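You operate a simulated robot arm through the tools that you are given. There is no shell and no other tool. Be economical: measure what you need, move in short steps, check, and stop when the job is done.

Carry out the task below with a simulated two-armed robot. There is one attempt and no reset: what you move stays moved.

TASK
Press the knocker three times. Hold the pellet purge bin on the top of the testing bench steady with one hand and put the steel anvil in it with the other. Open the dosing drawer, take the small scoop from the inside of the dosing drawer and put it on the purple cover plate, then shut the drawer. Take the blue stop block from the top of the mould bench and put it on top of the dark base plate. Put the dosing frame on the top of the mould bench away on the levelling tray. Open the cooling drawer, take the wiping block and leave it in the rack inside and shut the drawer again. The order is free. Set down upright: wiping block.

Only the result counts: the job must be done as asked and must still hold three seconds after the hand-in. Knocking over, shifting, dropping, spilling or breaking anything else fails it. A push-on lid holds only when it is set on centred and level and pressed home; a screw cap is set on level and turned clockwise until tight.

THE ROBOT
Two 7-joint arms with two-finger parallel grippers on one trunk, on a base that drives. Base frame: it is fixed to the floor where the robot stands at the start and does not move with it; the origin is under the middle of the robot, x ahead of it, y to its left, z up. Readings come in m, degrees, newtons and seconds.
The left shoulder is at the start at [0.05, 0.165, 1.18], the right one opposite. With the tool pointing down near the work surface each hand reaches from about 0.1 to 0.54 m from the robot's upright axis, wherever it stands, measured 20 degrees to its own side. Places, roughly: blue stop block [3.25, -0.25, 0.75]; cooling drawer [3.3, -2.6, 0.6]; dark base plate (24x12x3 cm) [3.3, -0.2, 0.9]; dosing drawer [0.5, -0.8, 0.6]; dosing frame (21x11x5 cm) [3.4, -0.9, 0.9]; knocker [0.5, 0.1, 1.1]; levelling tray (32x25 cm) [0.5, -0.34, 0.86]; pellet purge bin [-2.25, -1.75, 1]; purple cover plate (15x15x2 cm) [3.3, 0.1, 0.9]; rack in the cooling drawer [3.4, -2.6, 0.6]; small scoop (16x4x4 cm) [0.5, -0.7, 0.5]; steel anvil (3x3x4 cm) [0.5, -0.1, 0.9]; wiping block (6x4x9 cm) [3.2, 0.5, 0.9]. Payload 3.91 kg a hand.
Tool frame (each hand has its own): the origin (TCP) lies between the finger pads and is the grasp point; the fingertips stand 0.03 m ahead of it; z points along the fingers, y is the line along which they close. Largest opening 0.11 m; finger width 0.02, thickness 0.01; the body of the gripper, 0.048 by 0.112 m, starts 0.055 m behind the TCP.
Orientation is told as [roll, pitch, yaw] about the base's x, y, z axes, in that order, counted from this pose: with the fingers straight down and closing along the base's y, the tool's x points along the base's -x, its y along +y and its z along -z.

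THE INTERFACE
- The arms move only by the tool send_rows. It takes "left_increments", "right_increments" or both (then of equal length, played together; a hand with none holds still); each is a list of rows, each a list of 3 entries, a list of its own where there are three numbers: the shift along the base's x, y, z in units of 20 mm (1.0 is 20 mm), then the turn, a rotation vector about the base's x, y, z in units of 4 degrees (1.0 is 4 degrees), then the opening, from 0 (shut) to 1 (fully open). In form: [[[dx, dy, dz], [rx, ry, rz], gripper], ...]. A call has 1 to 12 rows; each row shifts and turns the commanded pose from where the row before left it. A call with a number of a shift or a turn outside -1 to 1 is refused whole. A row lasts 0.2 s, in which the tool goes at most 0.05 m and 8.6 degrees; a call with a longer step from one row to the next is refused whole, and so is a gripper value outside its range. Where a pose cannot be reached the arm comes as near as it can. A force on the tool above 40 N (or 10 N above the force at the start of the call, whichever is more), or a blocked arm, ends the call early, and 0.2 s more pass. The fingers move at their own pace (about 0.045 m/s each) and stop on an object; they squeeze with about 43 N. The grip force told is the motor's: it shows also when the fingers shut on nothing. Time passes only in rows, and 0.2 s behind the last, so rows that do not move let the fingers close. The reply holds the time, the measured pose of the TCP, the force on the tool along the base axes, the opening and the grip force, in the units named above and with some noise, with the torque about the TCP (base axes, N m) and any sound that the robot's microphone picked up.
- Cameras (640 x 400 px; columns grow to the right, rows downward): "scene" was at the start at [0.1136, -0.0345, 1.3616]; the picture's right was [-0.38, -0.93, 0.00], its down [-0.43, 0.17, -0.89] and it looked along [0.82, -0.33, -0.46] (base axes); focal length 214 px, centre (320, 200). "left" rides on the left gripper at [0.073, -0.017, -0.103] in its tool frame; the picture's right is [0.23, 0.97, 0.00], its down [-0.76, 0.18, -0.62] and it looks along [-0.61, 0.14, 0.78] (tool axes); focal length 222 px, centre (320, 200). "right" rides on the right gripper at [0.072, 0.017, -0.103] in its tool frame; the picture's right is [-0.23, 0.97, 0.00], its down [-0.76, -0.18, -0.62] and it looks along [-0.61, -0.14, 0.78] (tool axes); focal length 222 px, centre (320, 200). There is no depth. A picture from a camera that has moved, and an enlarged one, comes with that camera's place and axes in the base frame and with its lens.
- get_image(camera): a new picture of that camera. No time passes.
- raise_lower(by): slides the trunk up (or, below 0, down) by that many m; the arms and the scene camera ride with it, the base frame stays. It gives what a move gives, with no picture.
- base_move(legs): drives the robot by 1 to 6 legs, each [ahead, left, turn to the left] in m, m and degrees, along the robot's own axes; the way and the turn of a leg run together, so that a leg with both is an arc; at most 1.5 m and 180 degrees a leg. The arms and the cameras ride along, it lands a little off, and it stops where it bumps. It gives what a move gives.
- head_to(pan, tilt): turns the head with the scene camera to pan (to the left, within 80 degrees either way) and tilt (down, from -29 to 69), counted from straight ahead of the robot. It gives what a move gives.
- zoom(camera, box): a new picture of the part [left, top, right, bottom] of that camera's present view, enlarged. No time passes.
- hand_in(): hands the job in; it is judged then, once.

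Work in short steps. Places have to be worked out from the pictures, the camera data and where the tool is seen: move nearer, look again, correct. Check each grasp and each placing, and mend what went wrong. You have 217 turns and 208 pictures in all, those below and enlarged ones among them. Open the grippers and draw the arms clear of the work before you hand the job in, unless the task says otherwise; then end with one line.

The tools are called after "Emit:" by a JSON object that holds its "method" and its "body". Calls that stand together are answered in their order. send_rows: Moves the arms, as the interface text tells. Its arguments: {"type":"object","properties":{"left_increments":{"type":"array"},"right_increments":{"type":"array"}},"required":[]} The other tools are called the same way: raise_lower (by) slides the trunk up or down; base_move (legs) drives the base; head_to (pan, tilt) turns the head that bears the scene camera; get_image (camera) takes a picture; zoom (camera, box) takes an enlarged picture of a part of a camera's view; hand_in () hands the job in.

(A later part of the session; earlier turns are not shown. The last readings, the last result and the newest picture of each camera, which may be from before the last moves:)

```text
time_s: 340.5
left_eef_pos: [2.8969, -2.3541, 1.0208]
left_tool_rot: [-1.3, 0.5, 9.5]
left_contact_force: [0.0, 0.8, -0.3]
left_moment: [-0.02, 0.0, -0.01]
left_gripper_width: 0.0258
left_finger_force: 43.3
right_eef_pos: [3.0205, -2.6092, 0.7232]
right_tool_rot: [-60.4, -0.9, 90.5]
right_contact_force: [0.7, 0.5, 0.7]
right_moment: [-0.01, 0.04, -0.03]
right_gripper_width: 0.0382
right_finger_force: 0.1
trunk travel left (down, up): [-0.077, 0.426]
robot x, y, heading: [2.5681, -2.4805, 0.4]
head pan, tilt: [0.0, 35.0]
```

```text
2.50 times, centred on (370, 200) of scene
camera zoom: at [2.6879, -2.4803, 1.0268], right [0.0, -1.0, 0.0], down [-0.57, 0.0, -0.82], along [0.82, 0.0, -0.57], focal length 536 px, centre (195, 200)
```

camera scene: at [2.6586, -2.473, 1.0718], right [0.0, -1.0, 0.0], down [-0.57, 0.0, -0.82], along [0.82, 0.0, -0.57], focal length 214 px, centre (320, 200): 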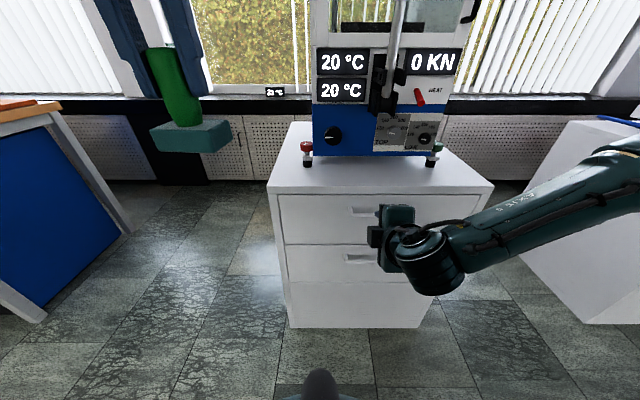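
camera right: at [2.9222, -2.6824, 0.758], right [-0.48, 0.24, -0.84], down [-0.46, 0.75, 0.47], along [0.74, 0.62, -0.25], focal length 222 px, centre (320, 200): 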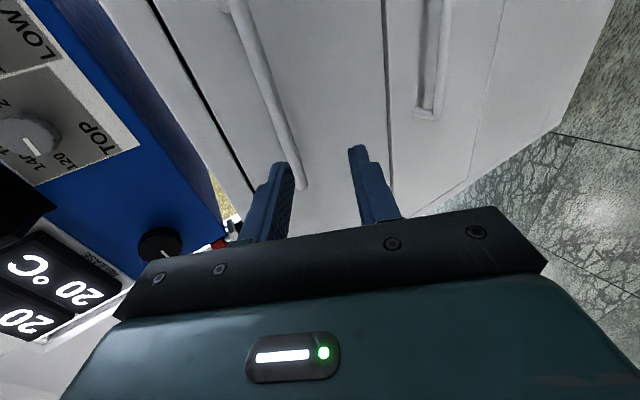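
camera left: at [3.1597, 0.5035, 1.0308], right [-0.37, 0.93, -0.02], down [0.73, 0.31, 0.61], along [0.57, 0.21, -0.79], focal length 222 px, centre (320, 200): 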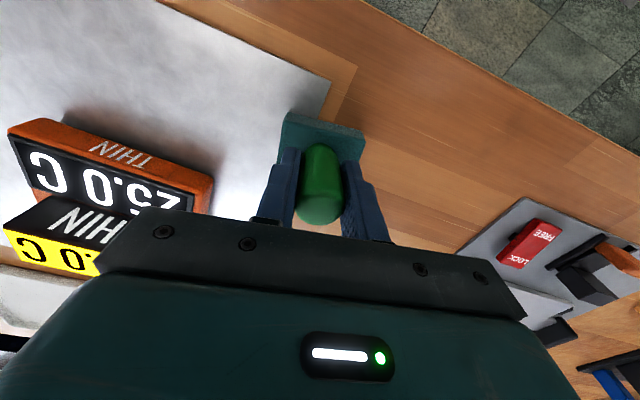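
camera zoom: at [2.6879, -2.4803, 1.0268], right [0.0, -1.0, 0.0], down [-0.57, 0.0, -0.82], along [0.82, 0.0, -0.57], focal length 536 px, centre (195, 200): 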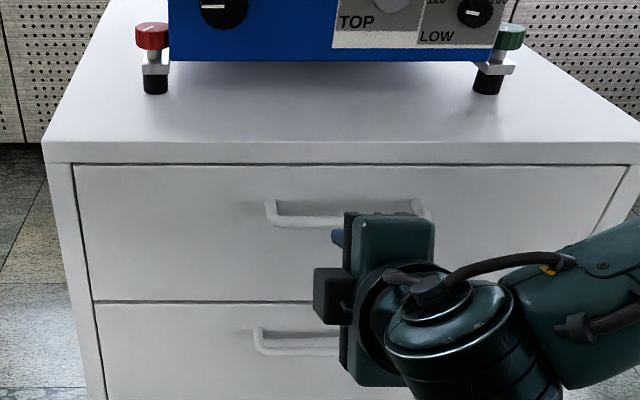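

Now consistent: bar at (3.106, z 0.7085), y from -2.555 to -2.70. I narrow the opening, lower 7 mm and drive in 7 cm.

Emit:
{"method": "send_rows", "body": {"right_increments": [[[0, -0.4, -0.35], [0, 0, 0], 0.27], [[0, -0.4, 0], [0, 0, 0], 0.27]]}}

Emit:
{"method": "base_move", "body": {"legs": [[0.068, 0, 0]]}}

Emit:
{"method": "get_image", "body": {"camera": "right"}}

```text
time_s: 341.1
left_eef_pos: [2.8983, -2.3543, 1.0213]
left_tool_rot: [-1.4, 0.6, 9.5]
left_contact_force: [-0.4, -0.4, -0.9]
left_moment: [-0.02, 0.01, 0.02]
left_gripper_width: 0.0257
left_finger_force: 42.9
right_eef_pos: [3.0201, -2.6239, 0.7154]
right_tool_rot: [-60.5, -0.9, 90.4]
right_contact_force: [0.8, -0.3, 0.2]
right_moment: [-0.03, 0.01, 0.0]
right_gripper_width: 0.03
right_finger_force: 0.0
trunk travel left (down, up): [-0.077, 0.426]
robot x, y, heading: [2.5716, -2.4821, 0.2]
head pan, tilt: [0.0, 35.0]
```

```text
time_s: 342.1
left_eef_pos: [2.9655, -2.3545, 1.0212]
left_tool_rot: [-1.3, 0.5, 9.5]
left_contact_force: [-0.5, -0.3, -0.2]
left_moment: [0.0, -0.03, 0.0]
left_gripper_width: 0.0262
left_finger_force: 42.9
right_eef_pos: [3.0893, -2.6242, 0.7151]
right_tool_rot: [-60.3, -0.9, 90.3]
right_contact_force: [0.2, 0.3, -0.4]
right_moment: [0.01, -0.02, -0.03]
right_gripper_width: 0.0296
right_finger_force: 0.1
trunk travel left (down, up): [-0.077, 0.426]
robot x, y, heading: [2.6385, -2.4818, -0.0]
head pan, tilt: [0.0, 35.0]
```

```text
80 pictures are left
camera right: at [2.9902, -2.6989, 0.7507], right [-0.48, 0.24, -0.84], down [-0.46, 0.75, 0.47], along [0.75, 0.62, -0.25], focal length 222 px, centre (320, 200)
```

right: 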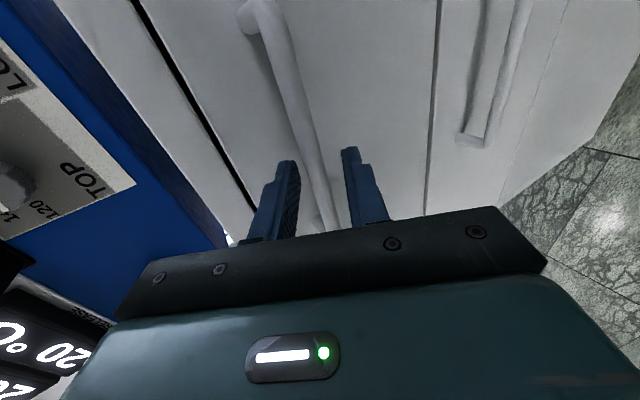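

The bar runs between the fingers. I close and pull back 15 cm to test.

Emit:
{"method": "send_rows", "body": {"right_increments": [[[0, 0, 0], [0, 0, 0], 0], [[0, 0, 0], [0, 0, 0], 0], [[0, 0, 0], [0, 0, 0], 0], [[0, 0, 0], [0, 0, 0], 0]]}}

Emit:
{"method": "base_move", "body": {"legs": [[-0.15, 0, 0], [-0.18, 0, 0]]}}

Emit:
{"method": "get_image", "body": {"camera": "scene"}}

```text
time_s: 343.1
left_eef_pos: [2.9644, -2.3541, 1.0206]
left_tool_rot: [-1.2, 0.5, 9.5]
left_contact_force: [0.1, -0.4, 0.0]
left_moment: [-0.02, 0.0, 0.0]
left_gripper_width: 0.0259
left_finger_force: 43.1
right_eef_pos: [3.0891, -2.6247, 0.7182]
right_tool_rot: [-60.6, -0.8, 90.4]
right_contact_force: [3.5, -3.8, 13.7]
right_moment: [-0.7, -0.28, 0.36]
right_gripper_width: 0.0116
right_finger_force: 44.6
trunk travel left (down, up): [-0.077, 0.426]
robot x, y, heading: [2.6363, -2.4828, 0.1]
head pan, tilt: [0.0, 35.0]
```

```text
time_s: 345.6
left_eef_pos: [2.635, -2.3536, 1.0225]
left_tool_rot: [-1.2, 0.4, 9.5]
left_contact_force: [0.3, 0.3, -1.0]
left_moment: [-0.03, -0.02, 0.0]
left_gripper_width: 0.0261
left_finger_force: 42.4
right_eef_pos: [2.7593, -2.6245, 0.7179]
right_tool_rot: [-60.6, -0.8, 90.4]
right_contact_force: [1.4, -9.8, 24.4]
right_moment: [-0.38, -0.36, 0.74]
right_gripper_width: 0.0115
right_finger_force: 44.8
trunk travel left (down, up): [-0.077, 0.426]
robot x, y, heading: [2.3099, -2.4812, 0.2]
head pan, tilt: [0.0, 35.0]
```

```text
79 pictures are left
camera scene: at [2.4252, -2.4803, 1.027], right [0.0, -1.0, 0.0], down [-0.57, 0.0, -0.82], along [0.82, 0.0, -0.57], focal length 214 px, centre (320, 200)
```

scene: 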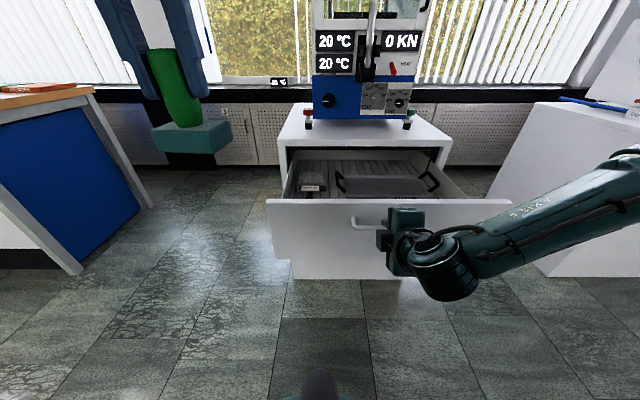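

The drawer is 33 cm out. I release the handle, back the fingers off, raise the trunk and look in.

Emit:
{"method": "send_rows", "body": {"right_increments": [[[0, 0, 0], [0, 0, 0], 0.3], [[0, 0, 0], [0, 0, 0], 0.3], [[-0.8, 0, 0.45], [0, 0, 0], 0.3], [[-0.8, 0, 0.45], [0, 0, 0], 0.3], [[-0.8, 0, 0.45], [0, 0, 0], 0.3], [[-0.5, 0, 0.6], [0, 0, 0], 0.3], [[-0.3, -0.5, 1], [0, 0, 0], 0.3], [[-0.3, -0.5, 1], [0, 0, 0], 0.3]]}}

Emit:
{"method": "raise_lower", "body": {"by": 0.2}}

Emit:
{"method": "head_to", "body": {"pan": -5, "tilt": 42}}

Emit:
{"method": "zoom", "body": {"camera": "scene", "box": [220, 80, 500, 260]}}

```text
time_s: 347.4
left_eef_pos: [2.6366, -2.3534, 1.0215]
left_tool_rot: [-1.3, 0.5, 9.6]
left_contact_force: [-0.4, 0.2, -1.1]
left_moment: [0.01, -0.01, -0.04]
left_gripper_width: 0.0258
left_finger_force: 42.9
right_eef_pos: [2.7356, -2.6255, 0.7938]
right_tool_rot: [-60.4, -0.8, 90.3]
right_contact_force: [-0.1, 0.1, 0.8]
right_moment: [0.05, 0.03, 0.0]
right_gripper_width: 0.0333
right_finger_force: 0.1
right hand out of reach, approached as far as the arm can: row 4, 5, 6, 7, 8
trunk travel left (down, up): [-0.077, 0.426]
robot x, y, heading: [2.3092, -2.4794, 0.3]
head pan, tilt: [0.0, 35.0]
```

```text
time_s: 349.6
left_eef_pos: [2.6353, -2.3541, 1.2217]
left_tool_rot: [-1.4, 0.5, 9.6]
left_contact_force: [-0.6, -0.7, -0.9]
left_moment: [-0.01, -0.03, -0.02]
left_gripper_width: 0.0261
left_finger_force: 42.8
right_eef_pos: [2.736, -2.6256, 0.994]
right_tool_rot: [-60.5, -0.8, 90.2]
right_contact_force: [0.0, -0.2, 0.1]
right_moment: [-0.02, -0.01, -0.01]
right_gripper_width: 0.0331
right_finger_force: 0.2
trunk travel left (down, up): [-0.277, 0.226]
robot x, y, heading: [2.3081, -2.4791, 0.2]
head pan, tilt: [0.0, 35.0]
```

```text
time_s: 350.3
left_eef_pos: [2.6371, -2.3532, 1.2216]
left_tool_rot: [-1.4, 0.5, 9.5]
left_contact_force: [0.5, 0.0, -0.8]
left_moment: [0.01, 0.03, -0.03]
left_gripper_width: 0.026
left_finger_force: 42.6
right_eef_pos: [2.7357, -2.6245, 0.9939]
right_tool_rot: [-60.5, -0.8, 90.2]
right_contact_force: [-0.4, -0.3, 0.1]
right_moment: [-0.01, 0.03, -0.01]
right_gripper_width: 0.0333
right_finger_force: 0.2
trunk travel left (down, up): [-0.277, 0.226]
robot x, y, heading: [2.3123, -2.4828, 0.2]
head pan, tilt: [-5.0, 42.0]
```

```text
2.22 times, centred on (360, 170) of scene
camera zoom: at [2.4218, -2.4875, 1.2163], right [-0.08, -1.0, 0.0], down [-0.67, 0.06, -0.74], along [0.74, -0.06, -0.67], focal length 477 px, centre (231, 267)
```

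zoom: 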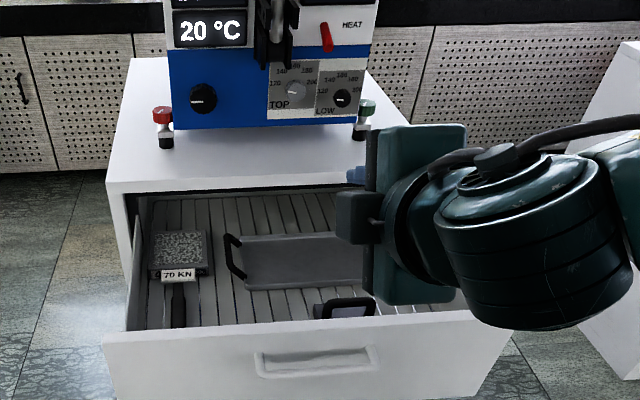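

The right hand hides part of the drawer. I untilt and raise it, then look again.

Emit:
{"method": "send_rows", "body": {"right_increments": [[[0, -0.5, 0.5], [0, 1, 0], 0.3], [[0, -0.5, 0.5], [0, 1, 0], 0.3], [[0, -0.5, 0.5], [0, 1, 0], 0.3], [[0, -0.5, 0.5], [0, 1, 0], 0.3], [[0, -0.5, 0.5], [0, 1, 0], 0.3], [[0, -0.5, 0.5], [0, 1, 0], 0.3], [[0, -0.5, 0.5], [0, 1, 0], 0.3], [[0, -0.5, 0.5], [0, 1, 0], 0.3], [[0, -0.5, 0.5], [0, 1, 0], 0.3], [[0, -0.5, 0.5], [0, 1, 0], 0.3], [[0, -0.5, 0.5], [0, 1, 0], 0.3], [[0, -0.5, 0.5], [0, 1, 0], 0.3]]}}

Emit:
{"method": "send_rows", "body": {"right_increments": [[[0, -0.5, 0.8], [0, 1, 0], 0.3], [[0, -0.5, 0.8], [0, 1, 0], 0.3], [[0, -0.5, 0.8], [0, 1, 0], 0.3], [[0, -0.5, 0.8], [0, 0, 0], 0.3]]}}

Emit:
{"method": "base_move", "body": {"legs": [[0.12, 0, 0]]}}

Emit:
{"method": "head_to", "body": {"pan": -5, "tilt": 50}}

Emit:
{"method": "get_image", "body": {"camera": "scene"}}

```text
time_s: 352.9
left_eef_pos: [2.6355, -2.3535, 1.2231]
left_tool_rot: [-1.3, 0.4, 9.6]
left_contact_force: [0.5, 0.3, -1.6]
left_moment: [0.02, 0.04, -0.01]
left_gripper_width: 0.0259
left_finger_force: 43.1
right_eef_pos: [2.7348, -2.7445, 1.1158]
right_tool_rot: [-12.3, -0.8, 89.7]
right_contact_force: [-0.8, -0.4, -0.2]
right_moment: [0.04, 0.03, -0.01]
right_gripper_width: 0.0331
right_finger_force: 0.1
trunk travel left (down, up): [-0.277, 0.226]
robot x, y, heading: [2.3084, -2.4787, 0.3]
head pan, tilt: [-5.0, 42.0]
```

```text
time_s: 353.9
left_eef_pos: [2.6353, -2.3533, 1.2212]
left_tool_rot: [-1.3, 0.4, 9.6]
left_contact_force: [-1.3, 0.3, -1.0]
left_moment: [0.01, 0.0, -0.02]
left_gripper_width: 0.0259
left_finger_force: 43.1
right_eef_pos: [2.7347, -2.7861, 1.1781]
right_tool_rot: [-0.4, -0.6, 89.5]
right_contact_force: [0.6, -0.2, 0.8]
right_moment: [0.01, 0.01, 0.02]
right_gripper_width: 0.0331
right_finger_force: 0.1
trunk travel left (down, up): [-0.277, 0.226]
robot x, y, heading: [2.3066, -2.4819, 0.2]
head pan, tilt: [-5.0, 42.0]
```

```text
time_s: 355.1
left_eef_pos: [2.7555, -2.3525, 1.2206]
left_tool_rot: [-1.3, 0.5, 9.6]
left_contact_force: [1.3, 0.5, -1.2]
left_moment: [-0.01, 0.05, 0.0]
left_gripper_width: 0.0257
left_finger_force: 43.3
right_eef_pos: [2.8539, -2.7862, 1.178]
right_tool_rot: [-0.3, -0.6, 89.4]
right_contact_force: [0.3, 0.0, 0.5]
right_moment: [0.0, 0.02, -0.01]
right_gripper_width: 0.0329
right_finger_force: 0.1
trunk travel left (down, up): [-0.277, 0.226]
robot x, y, heading: [2.4323, -2.4785, 0.3]
head pan, tilt: [-5.0, 42.0]
```

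```text
time_s: 355.8
left_eef_pos: [2.753, -2.3539, 1.2213]
left_tool_rot: [-1.3, 0.5, 9.6]
left_contact_force: [-0.1, -0.6, -0.6]
left_moment: [-0.03, -0.02, 0.0]
left_gripper_width: 0.026
left_finger_force: 43.6
right_eef_pos: [2.8527, -2.7855, 1.1776]
right_tool_rot: [-0.5, -0.7, 89.5]
right_contact_force: [0.6, -0.3, 0.0]
right_moment: [-0.01, -0.01, 0.0]
right_gripper_width: 0.0332
right_finger_force: 0.1
trunk travel left (down, up): [-0.277, 0.226]
robot x, y, heading: [2.4296, -2.4752, 0.5]
head pan, tilt: [-5.0, 50.0]
```

```text
77 pictures are left
camera scene: at [2.533, -2.4865, 1.2051], right [-0.08, -1.0, 0.0], down [-0.76, 0.06, -0.64], along [0.64, -0.05, -0.77], focal length 214 px, centre (320, 200)
```

scene: 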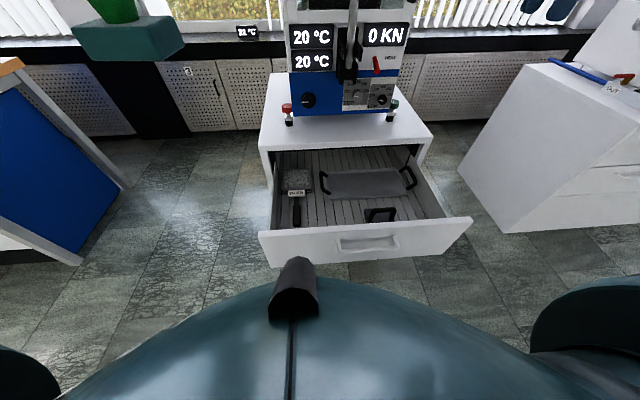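

Emit:
{"method": "zoom", "body": {"camera": "scene", "box": [250, 130, 480, 270]}}

Emit:
{"method": "get_image", "body": {"camera": "right"}}

```text
2.78 times, centred on (365, 200) of scene
camera zoom: at [2.533, -2.4865, 1.2051], right [-0.08, -1.0, 0.0], down [-0.76, 0.06, -0.64], along [0.64, -0.05, -0.77], focal length 597 px, centre (195, 200)
```

zoom: 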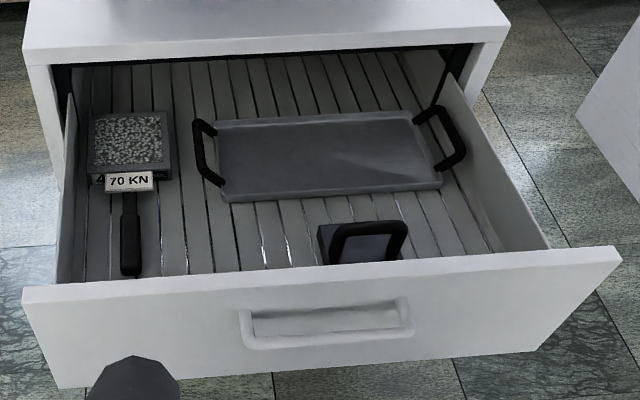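

```text
75 pictures are left
camera right: at [2.8341, -2.8593, 1.2797], right [-0.97, 0.24, -0.01], down [0.18, 0.75, 0.63], along [0.15, 0.61, -0.77], focal length 222 px, centre (320, 200)
```

right: 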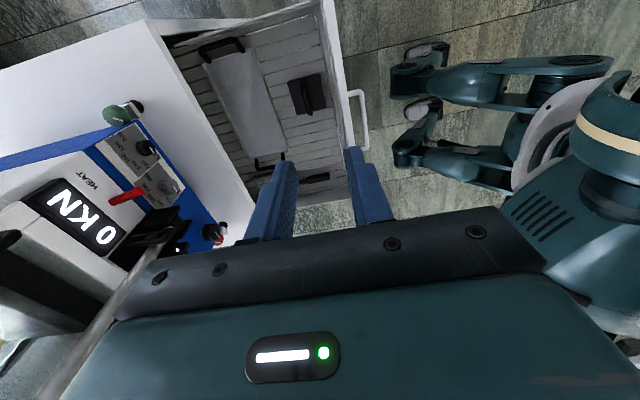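

The slatted insert is the rack; a free area lies at about (2.96, -2.565), between the paddle, the tray and the black-handled box. I move the base so the left hand can reach it, and lower.

Emit:
{"method": "base_move", "body": {"legs": [[0.07, -0.2, -0.5]]}}

Emit:
{"method": "raise_lower", "body": {"by": -0.15}}

Emit:
{"method": "send_rows", "body": {"left_increments": [[[0.8, 0, 0], [0, 0, 0], 0], [[0.8, 0, 0], [0, 0, 0], 0], [[0.8, 0, 0], [0, 0, 0], 0], [[0.8, 0, 0], [0, 0, 0], 0], [[0.8, 0, -0.5], [0, 0, 0], 0], [[0.8, 0, -0.5], [0, 0, 0], 0]]}}

Emit:
{"method": "get_image", "body": {"camera": "left"}}

Emit:
{"method": "get_image", "body": {"camera": "scene"}}

```text
time_s: 358.2
left_eef_pos: [2.8247, -2.5579, 1.221]
left_tool_rot: [-1.4, 0.6, 9.1]
left_contact_force: [-0.3, -0.9, -0.4]
left_moment: [-0.01, 0.03, 0.02]
left_gripper_width: 0.0259
left_finger_force: 42.9
right_eef_pos: [2.9208, -2.9906, 1.1791]
right_tool_rot: [-0.3, -0.7, 89.0]
right_contact_force: [-0.2, -0.3, 0.7]
right_moment: [0.02, 0.02, 0.0]
right_gripper_width: 0.033
right_finger_force: 0.0
trunk travel left (down, up): [-0.277, 0.226]
robot x, y, heading: [2.4958, -2.6812, -0.5]
head pan, tilt: [-5.0, 50.0]
```

```text
time_s: 359.9
left_eef_pos: [2.8243, -2.5567, 1.0717]
left_tool_rot: [-1.3, 0.4, 9.0]
left_contact_force: [-0.4, -0.5, -1.5]
left_moment: [0.0, 0.01, 0.02]
left_gripper_width: 0.0258
left_finger_force: 42.8
right_eef_pos: [2.9202, -2.9902, 1.0282]
right_tool_rot: [-0.5, -0.7, 89.0]
right_contact_force: [0.1, 0.2, -0.5]
right_moment: [-0.01, -0.02, 0.03]
right_gripper_width: 0.033
right_finger_force: 0.2
trunk travel left (down, up): [-0.127, 0.376]
robot x, y, heading: [2.4925, -2.6829, -0.1]
head pan, tilt: [-5.0, 50.0]
```

```text
time_s: 361.3
left_eef_pos: [2.9223, -2.558, 1.053]
left_tool_rot: [-1.3, 0.4, 8.9]
left_contact_force: [-0.3, 0.0, 0.0]
left_moment: [-0.01, -0.01, 0.0]
left_gripper_width: 0.0259
left_finger_force: 42.7
right_eef_pos: [2.9204, -2.9894, 1.0277]
right_tool_rot: [-0.5, -0.7, 89.1]
right_contact_force: [-0.9, -0.3, 0.1]
right_moment: [-0.03, 0.0, 0.0]
right_gripper_width: 0.0328
right_finger_force: 0.0
trunk travel left (down, up): [-0.127, 0.376]
robot x, y, heading: [2.4978, -2.6815, -0.3]
head pan, tilt: [-5.0, 50.0]
```

```text
74 pictures are left
camera left: at [2.8543, -2.5826, 1.1575], right [-0.38, 0.93, -0.02], down [0.73, 0.31, 0.61], along [0.57, 0.22, -0.79], focal length 222 px, centre (320, 200)
```

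left: 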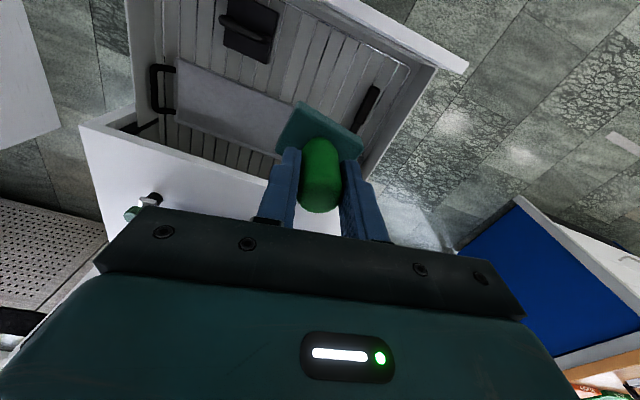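

```text
73 pictures are left
camera scene: at [2.6028, -2.6884, 1.055], right [-0.09, -1.0, 0.0], down [-0.76, 0.07, -0.64], along [0.64, -0.06, -0.77], focal length 214 px, centre (320, 200)
```

scene: 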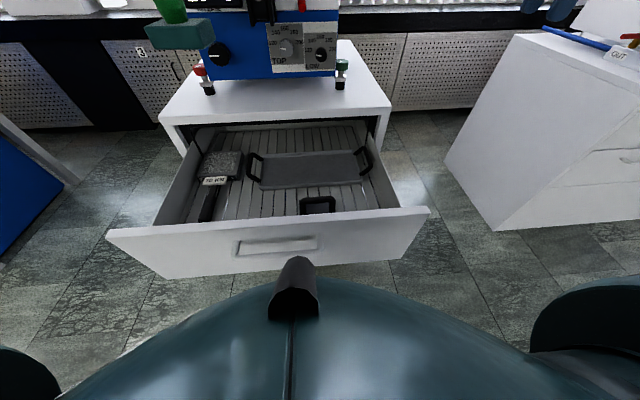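

Free spot confirmed around (2.945, -2.565). I lower the trunk 12 cm and the arm over the spot.

Emit:
{"method": "raise_lower", "body": {"by": -0.12}}

Emit:
{"method": "send_rows", "body": {"left_increments": [[[0.6, -0.2, -1], [0, 0, 0], 0], [[0.5, -0.2, -1], [0, 0, 0], 0], [[0, 0, -1], [0, 0, 0], 0], [[0, 0, -1], [0, 0, 0], 0], [[0, 0, -1], [0, 0, 0], 0], [[0, 0, -1], [0, 0, 0], 0], [[0, 0, -1], [0, 0, 0], 0], [[0, 0, -1], [0, 0, 0], 0], [[0, 0, -1], [0, 0, 0], 0]]}}

Emit:
{"method": "get_image", "body": {"camera": "left"}}

Emit:
{"method": "get_image", "body": {"camera": "scene"}}

```text
time_s: 362.8
left_eef_pos: [2.921, -2.5569, 0.9341]
left_tool_rot: [-1.4, 0.5, 9.1]
left_contact_force: [0.1, 0.2, -0.9]
left_moment: [0.01, 0.02, -0.01]
left_gripper_width: 0.026
left_finger_force: 43.3
right_eef_pos: [2.9205, -2.9906, 0.9082]
right_tool_rot: [-0.5, -0.6, 89.0]
right_contact_force: [0.2, 0.3, -0.6]
right_moment: [0.01, -0.03, 0.02]
right_gripper_width: 0.0329
right_finger_force: 0.0
trunk travel left (down, up): [-0.007, 0.496]
robot x, y, heading: [2.4969, -2.6853, -0.1]
head pan, tilt: [-5.0, 50.0]
```

```text
time_s: 364.8
left_eef_pos: [2.9455, -2.5657, 0.7529]
left_tool_rot: [-1.2, 0.6, 9.1]
left_contact_force: [-0.4, 0.2, -1.1]
left_moment: [0.03, -0.01, -0.02]
left_gripper_width: 0.0262
left_finger_force: 43.0
right_eef_pos: [2.9193, -2.9904, 0.9074]
right_tool_rot: [-0.4, -0.6, 89.0]
right_contact_force: [-0.5, 0.7, -1.0]
right_moment: [-0.01, -0.03, -0.01]
right_gripper_width: 0.0328
right_finger_force: 0.0
trunk travel left (down, up): [-0.007, 0.496]
robot x, y, heading: [2.4973, -2.6786, -0.3]
head pan, tilt: [-5.0, 50.0]
```

```text
72 pictures are left
camera left: at [2.8773, -2.5914, 0.8577], right [-0.38, 0.93, -0.02], down [0.73, 0.31, 0.61], along [0.57, 0.22, -0.79], focal length 222 px, centre (320, 200)
```

left: 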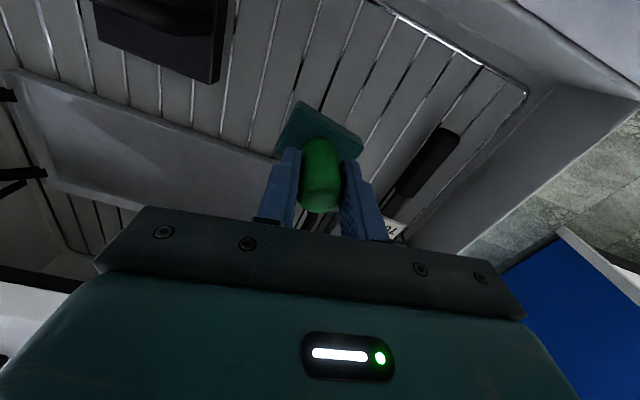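

```text
71 pictures are left
camera scene: at [2.6027, -2.6884, 0.935], right [-0.09, -1.0, 0.0], down [-0.76, 0.07, -0.64], along [0.64, -0.06, -0.77], focal length 214 px, centre (320, 200)
```

scene: 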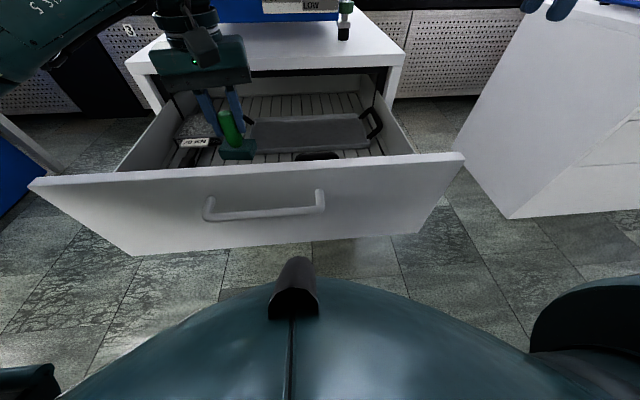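

Well over the free slats. I lower further, slowly at the end.

Emit:
{"method": "send_rows", "body": {"left_increments": [[[0, 0, -1], [0, 0, 0], 0], [[0, 0, -1], [0, 0, 0], 0], [[0, 0, -1], [0, 0, 0], 0], [[0, 0, -1], [0, 0, 0], 0], [[0, 0, -0.5], [0, 0, 0], 0], [[0, 0, -0.3], [0, 0, 0], 0]]}}

Emit:
{"method": "get_image", "body": {"camera": "left"}}

```text
time_s: 365.8
left_eef_pos: [2.9449, -2.5641, 0.6908]
left_tool_rot: [-1.5, -0.6, 9.3]
left_contact_force: [1.6, 1.9, 15.9]
left_moment: [0.69, 0.1, -0.07]
left_gripper_width: 0.0262
left_finger_force: 43.3
right_eef_pos: [2.9195, -2.9905, 0.9084]
right_tool_rot: [-0.6, -0.8, 89.1]
right_contact_force: [0.1, -0.1, 0.3]
right_moment: [-0.02, -0.05, 0.02]
right_gripper_width: 0.0329
right_finger_force: 0.0
trunk travel left (down, up): [-0.007, 0.496]
robot x, y, heading: [2.4969, -2.6798, -0.2]
head pan, tilt: [-5.0, 50.0]
stopped in row 4 (left hand): the force on the tool passed its limit at 63 N (the readings are from after the stop); the commanded pose is now the measured one
```

```text
70 pictures are left
camera left: at [2.8759, -2.5907, 0.7932], right [-0.38, 0.92, -0.03], down [0.71, 0.31, 0.63], along [0.59, 0.22, -0.78], focal length 222 px, centre (320, 200)
```

left: 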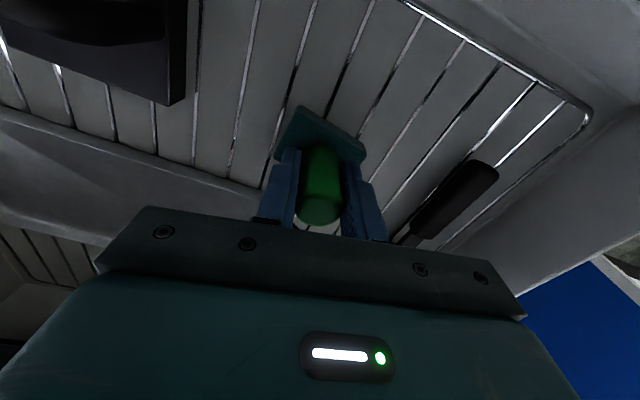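

The rack surface triangulates to z≈0.622, which matches the block's bottom (0.624): it stands on the slats. I open the fingers.

Emit:
{"method": "send_rows", "body": {"left_increments": [[[0, 0, 0.1], [0, 0, 0], 0.26], [[0, 0, 0], [0, 0, 0], 0.4], [[0, 0, 0], [0, 0, 0], 0.5], [[0, 0, 0], [0, 0, 0], 0.5], [[0, 0, 0.5], [0, 0, 0], 0.5], [[0, 0, 1], [0, 0, 0], 0.5], [[0, 0, 1], [0, 0, 0], 0.5], [[0, 0, 1], [0, 0, 0], 0.5]]}}

Emit:
{"method": "get_image", "body": {"camera": "left"}}

```text
time_s: 367.6
left_eef_pos: [2.9454, -2.5643, 0.759]
left_tool_rot: [-1.6, -0.2, 9.1]
left_contact_force: [-0.8, 0.1, 0.0]
left_moment: [-0.03, -0.03, -0.01]
left_gripper_width: 0.055
left_finger_force: 0.0
right_eef_pos: [2.9205, -2.9891, 0.9073]
right_tool_rot: [-0.5, -0.7, 89.0]
right_contact_force: [-0.6, 0.5, 0.5]
right_moment: [-0.02, -0.02, -0.02]
right_gripper_width: 0.033
right_finger_force: 0.1
trunk travel left (down, up): [-0.007, 0.496]
robot x, y, heading: [2.4939, -2.6818, 0.1]
head pan, tilt: [-5.0, 50.0]
```

```text
69 pictures are left
camera left: at [2.8767, -2.5897, 0.8629], right [-0.38, 0.92, -0.03], down [0.72, 0.31, 0.62], along [0.58, 0.22, -0.78], focal length 222 px, centre (320, 200)
```

left: 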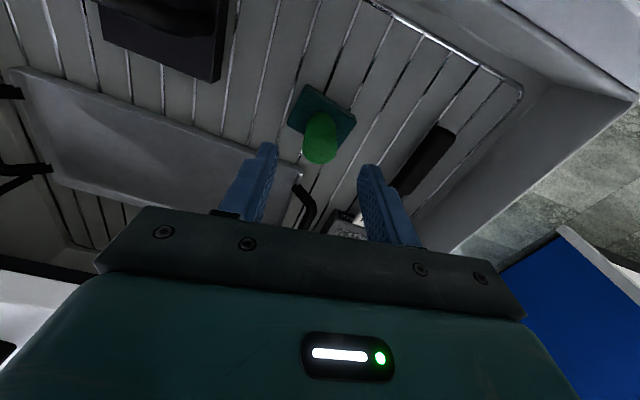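

The wiping block stands upright on the rack. I raise everything, tuck the right hand, and prepare the closed left hand tilted forward to push the drawer.

Emit:
{"method": "raise_lower", "body": {"by": 0.25}}

Emit:
{"method": "send_rows", "body": {"left_increments": [[[0, 0, 0], [0, -1, 0], 0.2], [[0, 0, 0], [0, -1, 0], 0], [[0, 0, 0], [0, -1, 0], 0], [[0, 0, 0], [0, -1, 0], 0], [[0, 0, 0], [0, -1, 0], 0], [[0, 0, 0], [0, -1, 0], 0], [[0, 0, 0], [0, -1, 0], 0], [[0, 0, 0], [0, -1, 0], 0], [[0, 0, 0], [0, -1, 0], 0], [[0, 0, 0], [0, -1, 0], 0], [[0, 0, 0], [0, -1, 0], 0], [[0, 0, 0], [0, -1, 0], 0]], "right_increments": [[[-0.8, 0.2, 0.3], [0, 0, 0], 0.3], [[-0.8, 0.2, 0.3], [0, 0, 0], 0.3], [[-0.8, 0.2, 0.3], [0, 0, 0], 0.3], [[-0.8, 0.2, 0.3], [0, 0, 0], 0.3], [[-0.8, 0.2, 0.3], [0, 0, 0], 0.3], [[-0.8, 0.2, 0.3], [0, 0, 0], 0.3], [[-0.8, 0.2, 0.3], [0, 0, 0], 0.3], [[-0.8, 0.2, 0.3], [0, 0, 0], 0.3], [[-0.8, 0.2, 0.3], [0, 0, 0], 0.3], [[-0.8, 0.2, 0.3], [0, 0, 0], 0.3], [[0, 0, 0], [0, 0, 0], 0.3], [[0, 0, 0], [0, 0, 0], 0.3]]}}

Emit:
{"method": "send_rows", "body": {"left_increments": [[[0, 0, -0.5], [0, -1, 0], 0], [[0, 0, -0.5], [0, -1, 0], 0], [[0, 0, -0.5], [0, -1, 0], 0]]}}

Emit:
{"method": "base_move", "body": {"legs": [[-0.24, 0.05, 0]]}}

Emit:
{"method": "get_image", "body": {"camera": "scene"}}

```text
time_s: 370.2
left_eef_pos: [2.9456, -2.5648, 1.0092]
left_tool_rot: [-1.7, -0.2, 9.3]
left_contact_force: [-0.5, 0.2, -0.2]
left_moment: [-0.03, -0.02, -0.01]
left_gripper_width: 0.055
left_finger_force: 0.2
right_eef_pos: [2.9198, -2.9903, 1.1579]
right_tool_rot: [-0.4, -0.7, 89.1]
right_contact_force: [0.4, 0.7, -0.3]
right_moment: [0.06, 0.01, 0.03]
right_gripper_width: 0.0331
right_finger_force: 0.0
trunk travel left (down, up): [-0.257, 0.246]
robot x, y, heading: [2.4978, -2.6815, -0.4]
head pan, tilt: [-5.0, 50.0]
```

```text
time_s: 372.8
left_eef_pos: [2.9447, -2.5647, 1.0096]
left_tool_rot: [-11.8, -47.5, 13.8]
left_contact_force: [0.6, -0.2, 0.5]
left_moment: [0.02, -0.02, -0.03]
left_gripper_width: 0.0
left_finger_force: 37.5
right_eef_pos: [2.7577, -2.9505, 1.2185]
right_tool_rot: [-0.5, -0.6, 89.0]
right_contact_force: [0.4, -0.1, 0.2]
right_moment: [0.01, -0.03, 0.02]
right_gripper_width: 0.033
right_finger_force: 0.0
trunk travel left (down, up): [-0.257, 0.246]
robot x, y, heading: [2.4948, -2.6801, -0.1]
head pan, tilt: [-5.0, 50.0]
```

```text
time_s: 373.6
left_eef_pos: [2.9456, -2.5638, 0.9786]
left_tool_rot: [-17.2, -59.0, 18.1]
left_contact_force: [0.1, 0.1, -0.6]
left_moment: [0.03, 0.02, 0.0]
left_gripper_width: 0.0
left_finger_force: 37.7
right_eef_pos: [2.7587, -2.9504, 1.2175]
right_tool_rot: [-0.5, -0.7, 89.1]
right_contact_force: [-0.9, 1.2, 0.6]
right_moment: [0.02, -0.01, 0.03]
right_gripper_width: 0.0328
right_finger_force: 0.1
trunk travel left (down, up): [-0.257, 0.246]
robot x, y, heading: [2.4961, -2.679, -0.2]
head pan, tilt: [-5.0, 50.0]
```

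```text
time_s: 375.4
left_eef_pos: [2.7024, -2.5112, 0.9795]
left_tool_rot: [-17.3, -59.0, 18.3]
left_contact_force: [-0.2, -0.2, 0.0]
left_moment: [-0.01, 0.04, -0.03]
left_gripper_width: 0.0
left_finger_force: 37.1
right_eef_pos: [2.5165, -2.8981, 1.2186]
right_tool_rot: [-0.4, -0.7, 89.2]
right_contact_force: [-0.6, 0.5, 0.2]
right_moment: [0.0, -0.05, 0.03]
right_gripper_width: 0.0329
right_finger_force: 0.1
trunk travel left (down, up): [-0.257, 0.246]
robot x, y, heading: [2.2566, -2.6311, 0.0]
head pan, tilt: [-5.0, 50.0]
```

```text
68 pictures are left
camera scene: at [2.3599, -2.6369, 1.1851], right [-0.09, -1.0, 0.0], down [-0.76, 0.07, -0.64], along [0.64, -0.06, -0.77], focal length 214 px, centre (320, 200)
```

scene: 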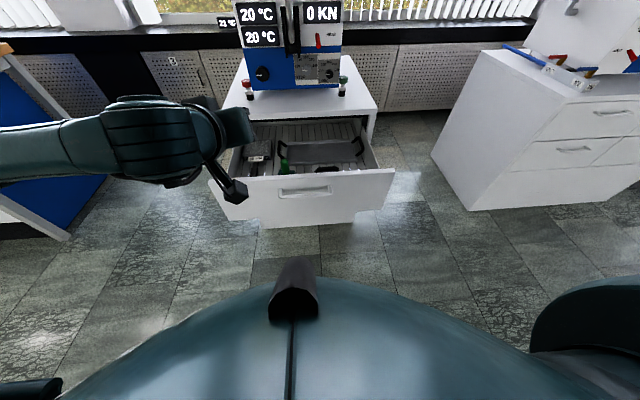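

I lower to push height (z≈0.70) and bring the fingertips close to the panel.

Emit:
{"method": "raise_lower", "body": {"by": -0.25}}

Emit:
{"method": "send_rows", "body": {"left_increments": [[[0, -0.3, -0.7], [0, 0, 0], 0], [[0, -0.3, -0.7], [0, 0, 0], 0]]}}

Emit:
{"method": "base_move", "body": {"legs": [[0.06, 0, 0], [0.03, 0, 0], [0.05, 0, 0], [0.05, 0, 0]]}}

Emit:
{"method": "get_image", "body": {"camera": "scene"}}

```text
time_s: 378.0
left_eef_pos: [2.7033, -2.5119, 0.7295]
left_tool_rot: [-17.1, -58.9, 18.4]
left_contact_force: [-1.5, -0.1, 0.2]
left_moment: [0.0, 0.01, -0.04]
left_gripper_width: 0.0
left_finger_force: 37.1
right_eef_pos: [2.517, -2.899, 0.9676]
right_tool_rot: [-0.5, -0.7, 89.3]
right_contact_force: [0.3, -0.2, 0.2]
right_moment: [-0.02, 0.01, 0.0]
right_gripper_width: 0.0331
right_finger_force: 0.0
trunk travel left (down, up): [-0.007, 0.496]
robot x, y, heading: [2.2543, -2.6291, -0.3]
head pan, tilt: [-5.0, 50.0]
```

```text
time_s: 378.6
left_eef_pos: [2.7028, -2.523, 0.699]
left_tool_rot: [-17.3, -59.0, 18.4]
left_contact_force: [-0.6, -0.1, -0.2]
left_moment: [0.0, 0.03, -0.07]
left_gripper_width: 0.0
left_finger_force: 37.1
right_eef_pos: [2.5165, -2.8974, 0.9683]
right_tool_rot: [-0.6, -0.7, 89.2]
right_contact_force: [0.3, -0.5, 0.3]
right_moment: [0.01, 0.0, -0.01]
right_gripper_width: 0.0331
right_finger_force: 0.0
trunk travel left (down, up): [-0.007, 0.496]
robot x, y, heading: [2.2542, -2.6329, -0.0]
head pan, tilt: [-5.0, 50.0]
```

```text
time_s: 381.0
left_eef_pos: [2.8905, -2.5233, 0.7005]
left_tool_rot: [-17.0, -58.9, 18.3]
left_contact_force: [-0.2, -0.4, -0.3]
left_moment: [-0.01, 0.01, 0.01]
left_gripper_width: 0.0001
left_finger_force: 37.6
right_eef_pos: [2.7053, -2.8982, 0.967]
right_tool_rot: [-0.5, -0.7, 89.2]
right_contact_force: [-0.9, 0.3, 0.1]
right_moment: [-0.03, 0.01, -0.02]
right_gripper_width: 0.0329
right_finger_force: 0.1
trunk travel left (down, up): [-0.007, 0.496]
robot x, y, heading: [2.4413, -2.6284, -0.2]
head pan, tilt: [-5.0, 50.0]
```

```text
67 pictures are left
camera scene: at [2.5484, -2.6373, 0.935], right [-0.09, -1.0, 0.0], down [-0.76, 0.07, -0.64], along [0.64, -0.06, -0.77], focal length 214 px, centre (320, 200)
```

scene: 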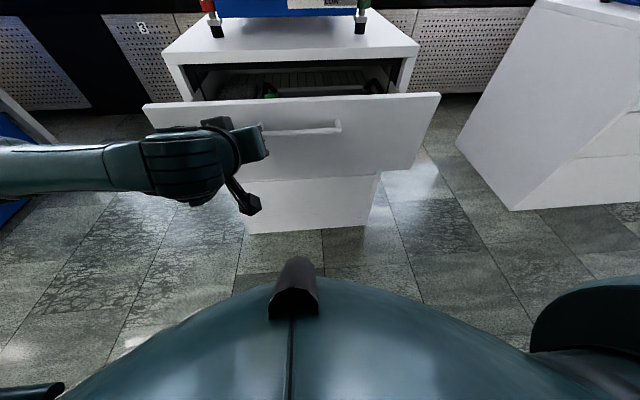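

The drawer follows. I check the block through a zoom before going on.

Emit:
{"method": "zoom", "body": {"camera": "scene", "box": [180, 50, 440, 130]}}

```text
2.46 times, centred on (310, 90) of scene
camera zoom: at [2.5484, -2.6373, 0.935], right [-0.09, -1.0, 0.0], down [-0.76, 0.07, -0.64], along [0.64, -0.06, -0.77], focal length 528 px, centre (345, 471)
```

zoom: 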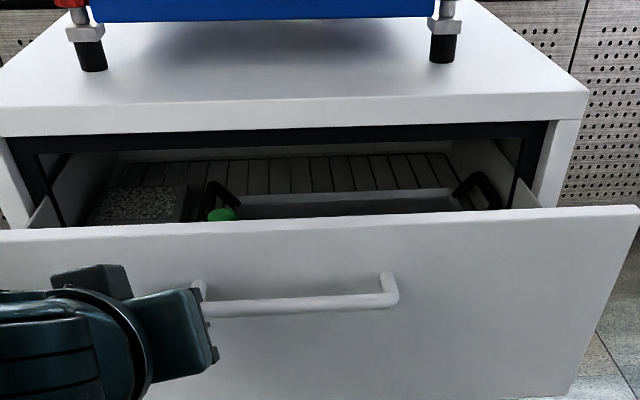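

The knob top is where it should be for an upright block (z≈0.72). I keep pushing gently.

Emit:
{"method": "base_move", "body": {"legs": [[0.05, 0, 0], [0.05, 0, 0], [0.05, 0, 0], [0.04, 0, 0]]}}

Emit:
{"method": "base_move", "body": {"legs": [[0.02, 0, 0], [0.02, 0, 0]]}}

Emit:
{"method": "get_image", "body": {"camera": "scene"}}

```text
time_s: 383.5
left_eef_pos: [3.0813, -2.5255, 0.7]
left_tool_rot: [-17.1, -58.9, 18.0]
left_contact_force: [-0.2, 0.0, 1.1]
left_moment: [-0.02, 0.01, -0.03]
left_gripper_width: 0.0001
left_finger_force: 37.6
right_eef_pos: [2.8948, -2.9007, 0.9682]
right_tool_rot: [-0.5, -0.6, 89.0]
right_contact_force: [0.9, 0.5, 0.4]
right_moment: [0.02, 0.01, 0.02]
right_gripper_width: 0.033
right_finger_force: 0.0
trunk travel left (down, up): [-0.007, 0.496]
robot x, y, heading: [2.6343, -2.6316, -0.5]
head pan, tilt: [-5.0, 50.0]
```

```text
time_s: 384.7
left_eef_pos: [3.1075, -2.5269, 0.7013]
left_tool_rot: [-16.9, -58.7, 17.5]
left_contact_force: [-4.7, 0.5, 2.5]
left_moment: [0.01, 0.0, -0.03]
left_gripper_width: 0.0001
left_finger_force: 37.9
right_eef_pos: [2.9248, -2.8999, 0.9677]
right_tool_rot: [-0.5, -0.7, 89.1]
right_contact_force: [-0.2, -0.1, -0.6]
right_moment: [-0.01, 0.01, -0.01]
right_gripper_width: 0.0331
right_finger_force: 0.1
trunk travel left (down, up): [-0.007, 0.496]
robot x, y, heading: [2.6672, -2.6326, -0.3]
head pan, tilt: [-5.0, 50.0]
stopped in leg 2: the force on the tool passed its limit at 66 N (the readings are from after the stop); the commanded pose is now the measured one
```

```text
65 pictures are left
camera scene: at [2.7694, -2.6383, 0.935], right [-0.09, -1.0, 0.0], down [-0.76, 0.07, -0.64], along [0.64, -0.06, -0.77], focal length 214 px, centre (320, 200)
```

scene: 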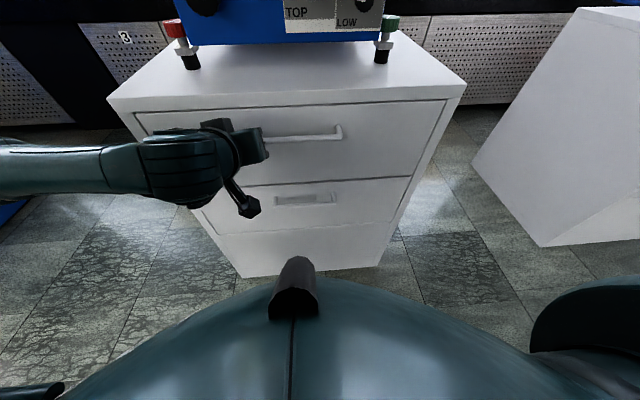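

The drawer is flush shut. Last item: the dosing frame near (3.36, -0.9). I back off, raise, restore the left hand and drive there.

Emit:
{"method": "base_move", "body": {"legs": [[-0.3, 0, 0.3]]}}

Emit:
{"method": "raise_lower", "body": {"by": 0.3}}

Emit:
{"method": "send_rows", "body": {"left_increments": [[[-0.3, 0, 0.7], [0, 1, 0], 0.3], [[-0.3, 0, 0.7], [0, 1, 0], 0.3], [[-0.3, 0, 0.7], [0, 1, 0], 0.3], [[-0.3, 0, 0.7], [0, 1, 0], 0.3], [[-0.3, 0, 0.7], [0, 1, 0], 0.3], [[-0.3, 0, 0.7], [0, 1, 0], 0.3], [[-0.3, 0, 0.7], [0, 1, 0], 0.3], [[-0.3, 0, 0.7], [0, 1, 0], 0.3], [[0, 0, 0.7], [0, 1, 0], 0.3], [[0, 0, 0.7], [0, 1, 0], 0.3], [[0, 0, 0.7], [0, 1, 0], 0.3], [[0, 0, 0.7], [0, 1, 0], 0.3]]}}

Emit:
{"method": "send_rows", "body": {"left_increments": [[[0, 0, 0.3], [0, 1, 0], 0.3], [[0, 0, 0.3], [0, 1, 0], 0.3], [[0, 0, 0.3], [0, 1, 0], 0.3]]}}

Emit:
{"method": "base_move", "body": {"legs": [[0, 0.95, 0], [0, 0.95, 0], [0.25, 0, 0]]}}

Emit:
{"method": "head_to", "body": {"pan": -5, "tilt": 35}}

Emit:
{"method": "get_image", "body": {"camera": "scene"}}

```text
time_s: 386.7
left_eef_pos: [2.8101, -2.5232, 0.6996]
left_tool_rot: [-16.9, -58.6, 17.8]
left_contact_force: [-0.9, 0.1, 0.5]
left_moment: [0.03, 0.02, 0.01]
left_gripper_width: 0.0002
left_finger_force: 38.1
right_eef_pos: [2.6297, -2.8981, 0.9682]
right_tool_rot: [-0.4, -0.7, 89.4]
right_contact_force: [-0.9, -0.6, -0.1]
right_moment: [0.02, -0.02, 0.02]
right_gripper_width: 0.0331
right_finger_force: 0.0
trunk travel left (down, up): [-0.007, 0.496]
robot x, y, heading: [2.3679, -2.6304, 0.1]
head pan, tilt: [-5.0, 50.0]
```

```text
time_s: 389.7
left_eef_pos: [2.8101, -2.524, 0.9988]
left_tool_rot: [-16.9, -58.6, 17.8]
left_contact_force: [0.3, -0.3, 0.5]
left_moment: [-0.02, -0.02, 0.01]
left_gripper_width: 0.0
left_finger_force: 36.9
right_eef_pos: [2.6303, -2.8979, 1.268]
right_tool_rot: [-0.5, -0.7, 89.3]
right_contact_force: [0.3, 0.4, 0.3]
right_moment: [0.01, 0.03, 0.0]
right_gripper_width: 0.033
right_finger_force: 0.0
trunk travel left (down, up): [-0.307, 0.196]
robot x, y, heading: [2.3665, -2.6311, -0.2]
head pan, tilt: [-5.0, 50.0]
```

```text
time_s: 392.3
left_eef_pos: [2.7619, -2.5247, 1.1696]
left_tool_rot: [-3.4, -11.7, 9.2]
left_contact_force: [-1.1, 0.6, -0.4]
left_moment: [0.0, 0.01, 0.0]
left_gripper_width: 0.033
left_finger_force: 0.0
right_eef_pos: [2.6292, -2.8991, 1.2682]
right_tool_rot: [-0.6, -0.7, 89.4]
right_contact_force: [0.7, 1.0, 0.3]
right_moment: [-0.02, -0.05, -0.01]
right_gripper_width: 0.0331
right_finger_force: 0.1
trunk travel left (down, up): [-0.307, 0.196]
robot x, y, heading: [2.3661, -2.6325, 0.1]
head pan, tilt: [-5.0, 50.0]
```

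```text
time_s: 393.1
left_eef_pos: [2.7607, -2.5223, 1.1873]
left_tool_rot: [-1.5, 0.1, 9.1]
left_contact_force: [-1.1, -0.6, 0.6]
left_moment: [-0.01, -0.01, -0.01]
left_gripper_width: 0.0333
left_finger_force: 0.0
right_eef_pos: [2.6286, -2.8982, 1.2675]
right_tool_rot: [-0.5, -0.6, 89.4]
right_contact_force: [0.6, -1.0, 0.7]
right_moment: [-0.03, 0.03, 0.0]
right_gripper_width: 0.0331
right_finger_force: 0.0
trunk travel left (down, up): [-0.307, 0.196]
robot x, y, heading: [2.3647, -2.6339, 0.4]
head pan, tilt: [-5.0, 50.0]
```

```text
time_s: 411.3
left_eef_pos: [2.9919, -0.6339, 1.1862]
left_tool_rot: [-1.5, 0.1, 10.0]
left_contact_force: [-0.1, 0.5, -0.2]
left_moment: [0.02, 0.0, -0.03]
left_gripper_width: 0.0331
left_finger_force: 0.1
right_eef_pos: [2.8657, -1.0106, 1.2678]
right_tool_rot: [-0.4, -0.8, 90.2]
right_contact_force: [0.6, 0.0, 0.1]
right_moment: [-0.01, 0.03, -0.01]
right_gripper_width: 0.033
right_finger_force: 0.0
trunk travel left (down, up): [-0.307, 0.196]
robot x, y, heading: [2.5897, -0.7453, 0.7]
head pan, tilt: [-5.0, 50.0]
```

```text
time_s: 412.1
left_eef_pos: [2.9908, -0.6334, 1.1863]
left_tool_rot: [-1.5, 0.0, 10.0]
left_contact_force: [-0.1, -0.4, -1.4]
left_moment: [-0.01, 0.02, -0.02]
left_gripper_width: 0.0332
left_finger_force: 0.0
right_eef_pos: [2.8638, -1.0114, 1.2687]
right_tool_rot: [-0.6, -0.7, 90.1]
right_contact_force: [-0.4, 0.2, -0.6]
right_moment: [0.03, -0.02, 0.02]
right_gripper_width: 0.0329
right_finger_force: 0.1
trunk travel left (down, up): [-0.307, 0.196]
robot x, y, heading: [2.5987, -0.7447, 1.0]
head pan, tilt: [-5.0, 35.0]
```

```text
64 pictures are left
camera scene: at [2.714, -0.753, 1.2567], right [-0.07, -1.0, 0.0], down [-0.57, 0.04, -0.82], along [0.82, -0.06, -0.57], focal length 214 px, centre (320, 200)
```

scene: 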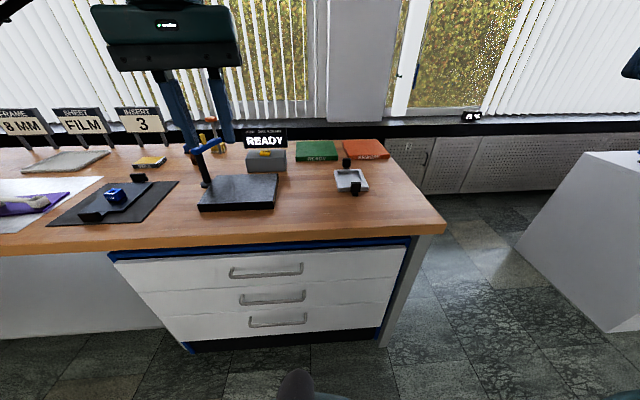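

Emit:
{"method": "zoom", "body": {"camera": "scene", "box": [290, 130, 430, 230]}}

```text
4.00 times, centred on (360, 180) of scene
camera zoom: at [2.714, -0.753, 1.2567], right [-0.07, -1.0, 0.0], down [-0.57, 0.04, -0.82], along [0.82, -0.06, -0.57], focal length 858 px, centre (160, 280)
```

zoom: 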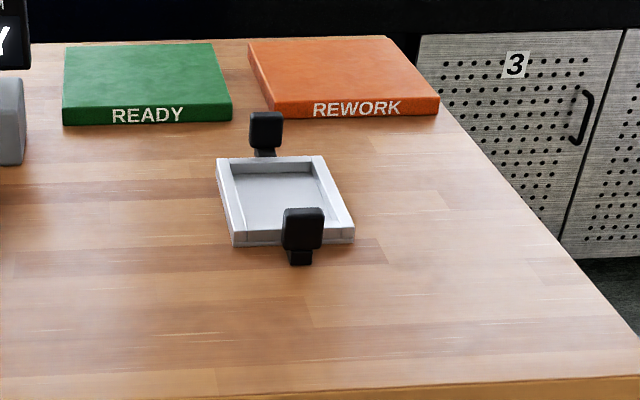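

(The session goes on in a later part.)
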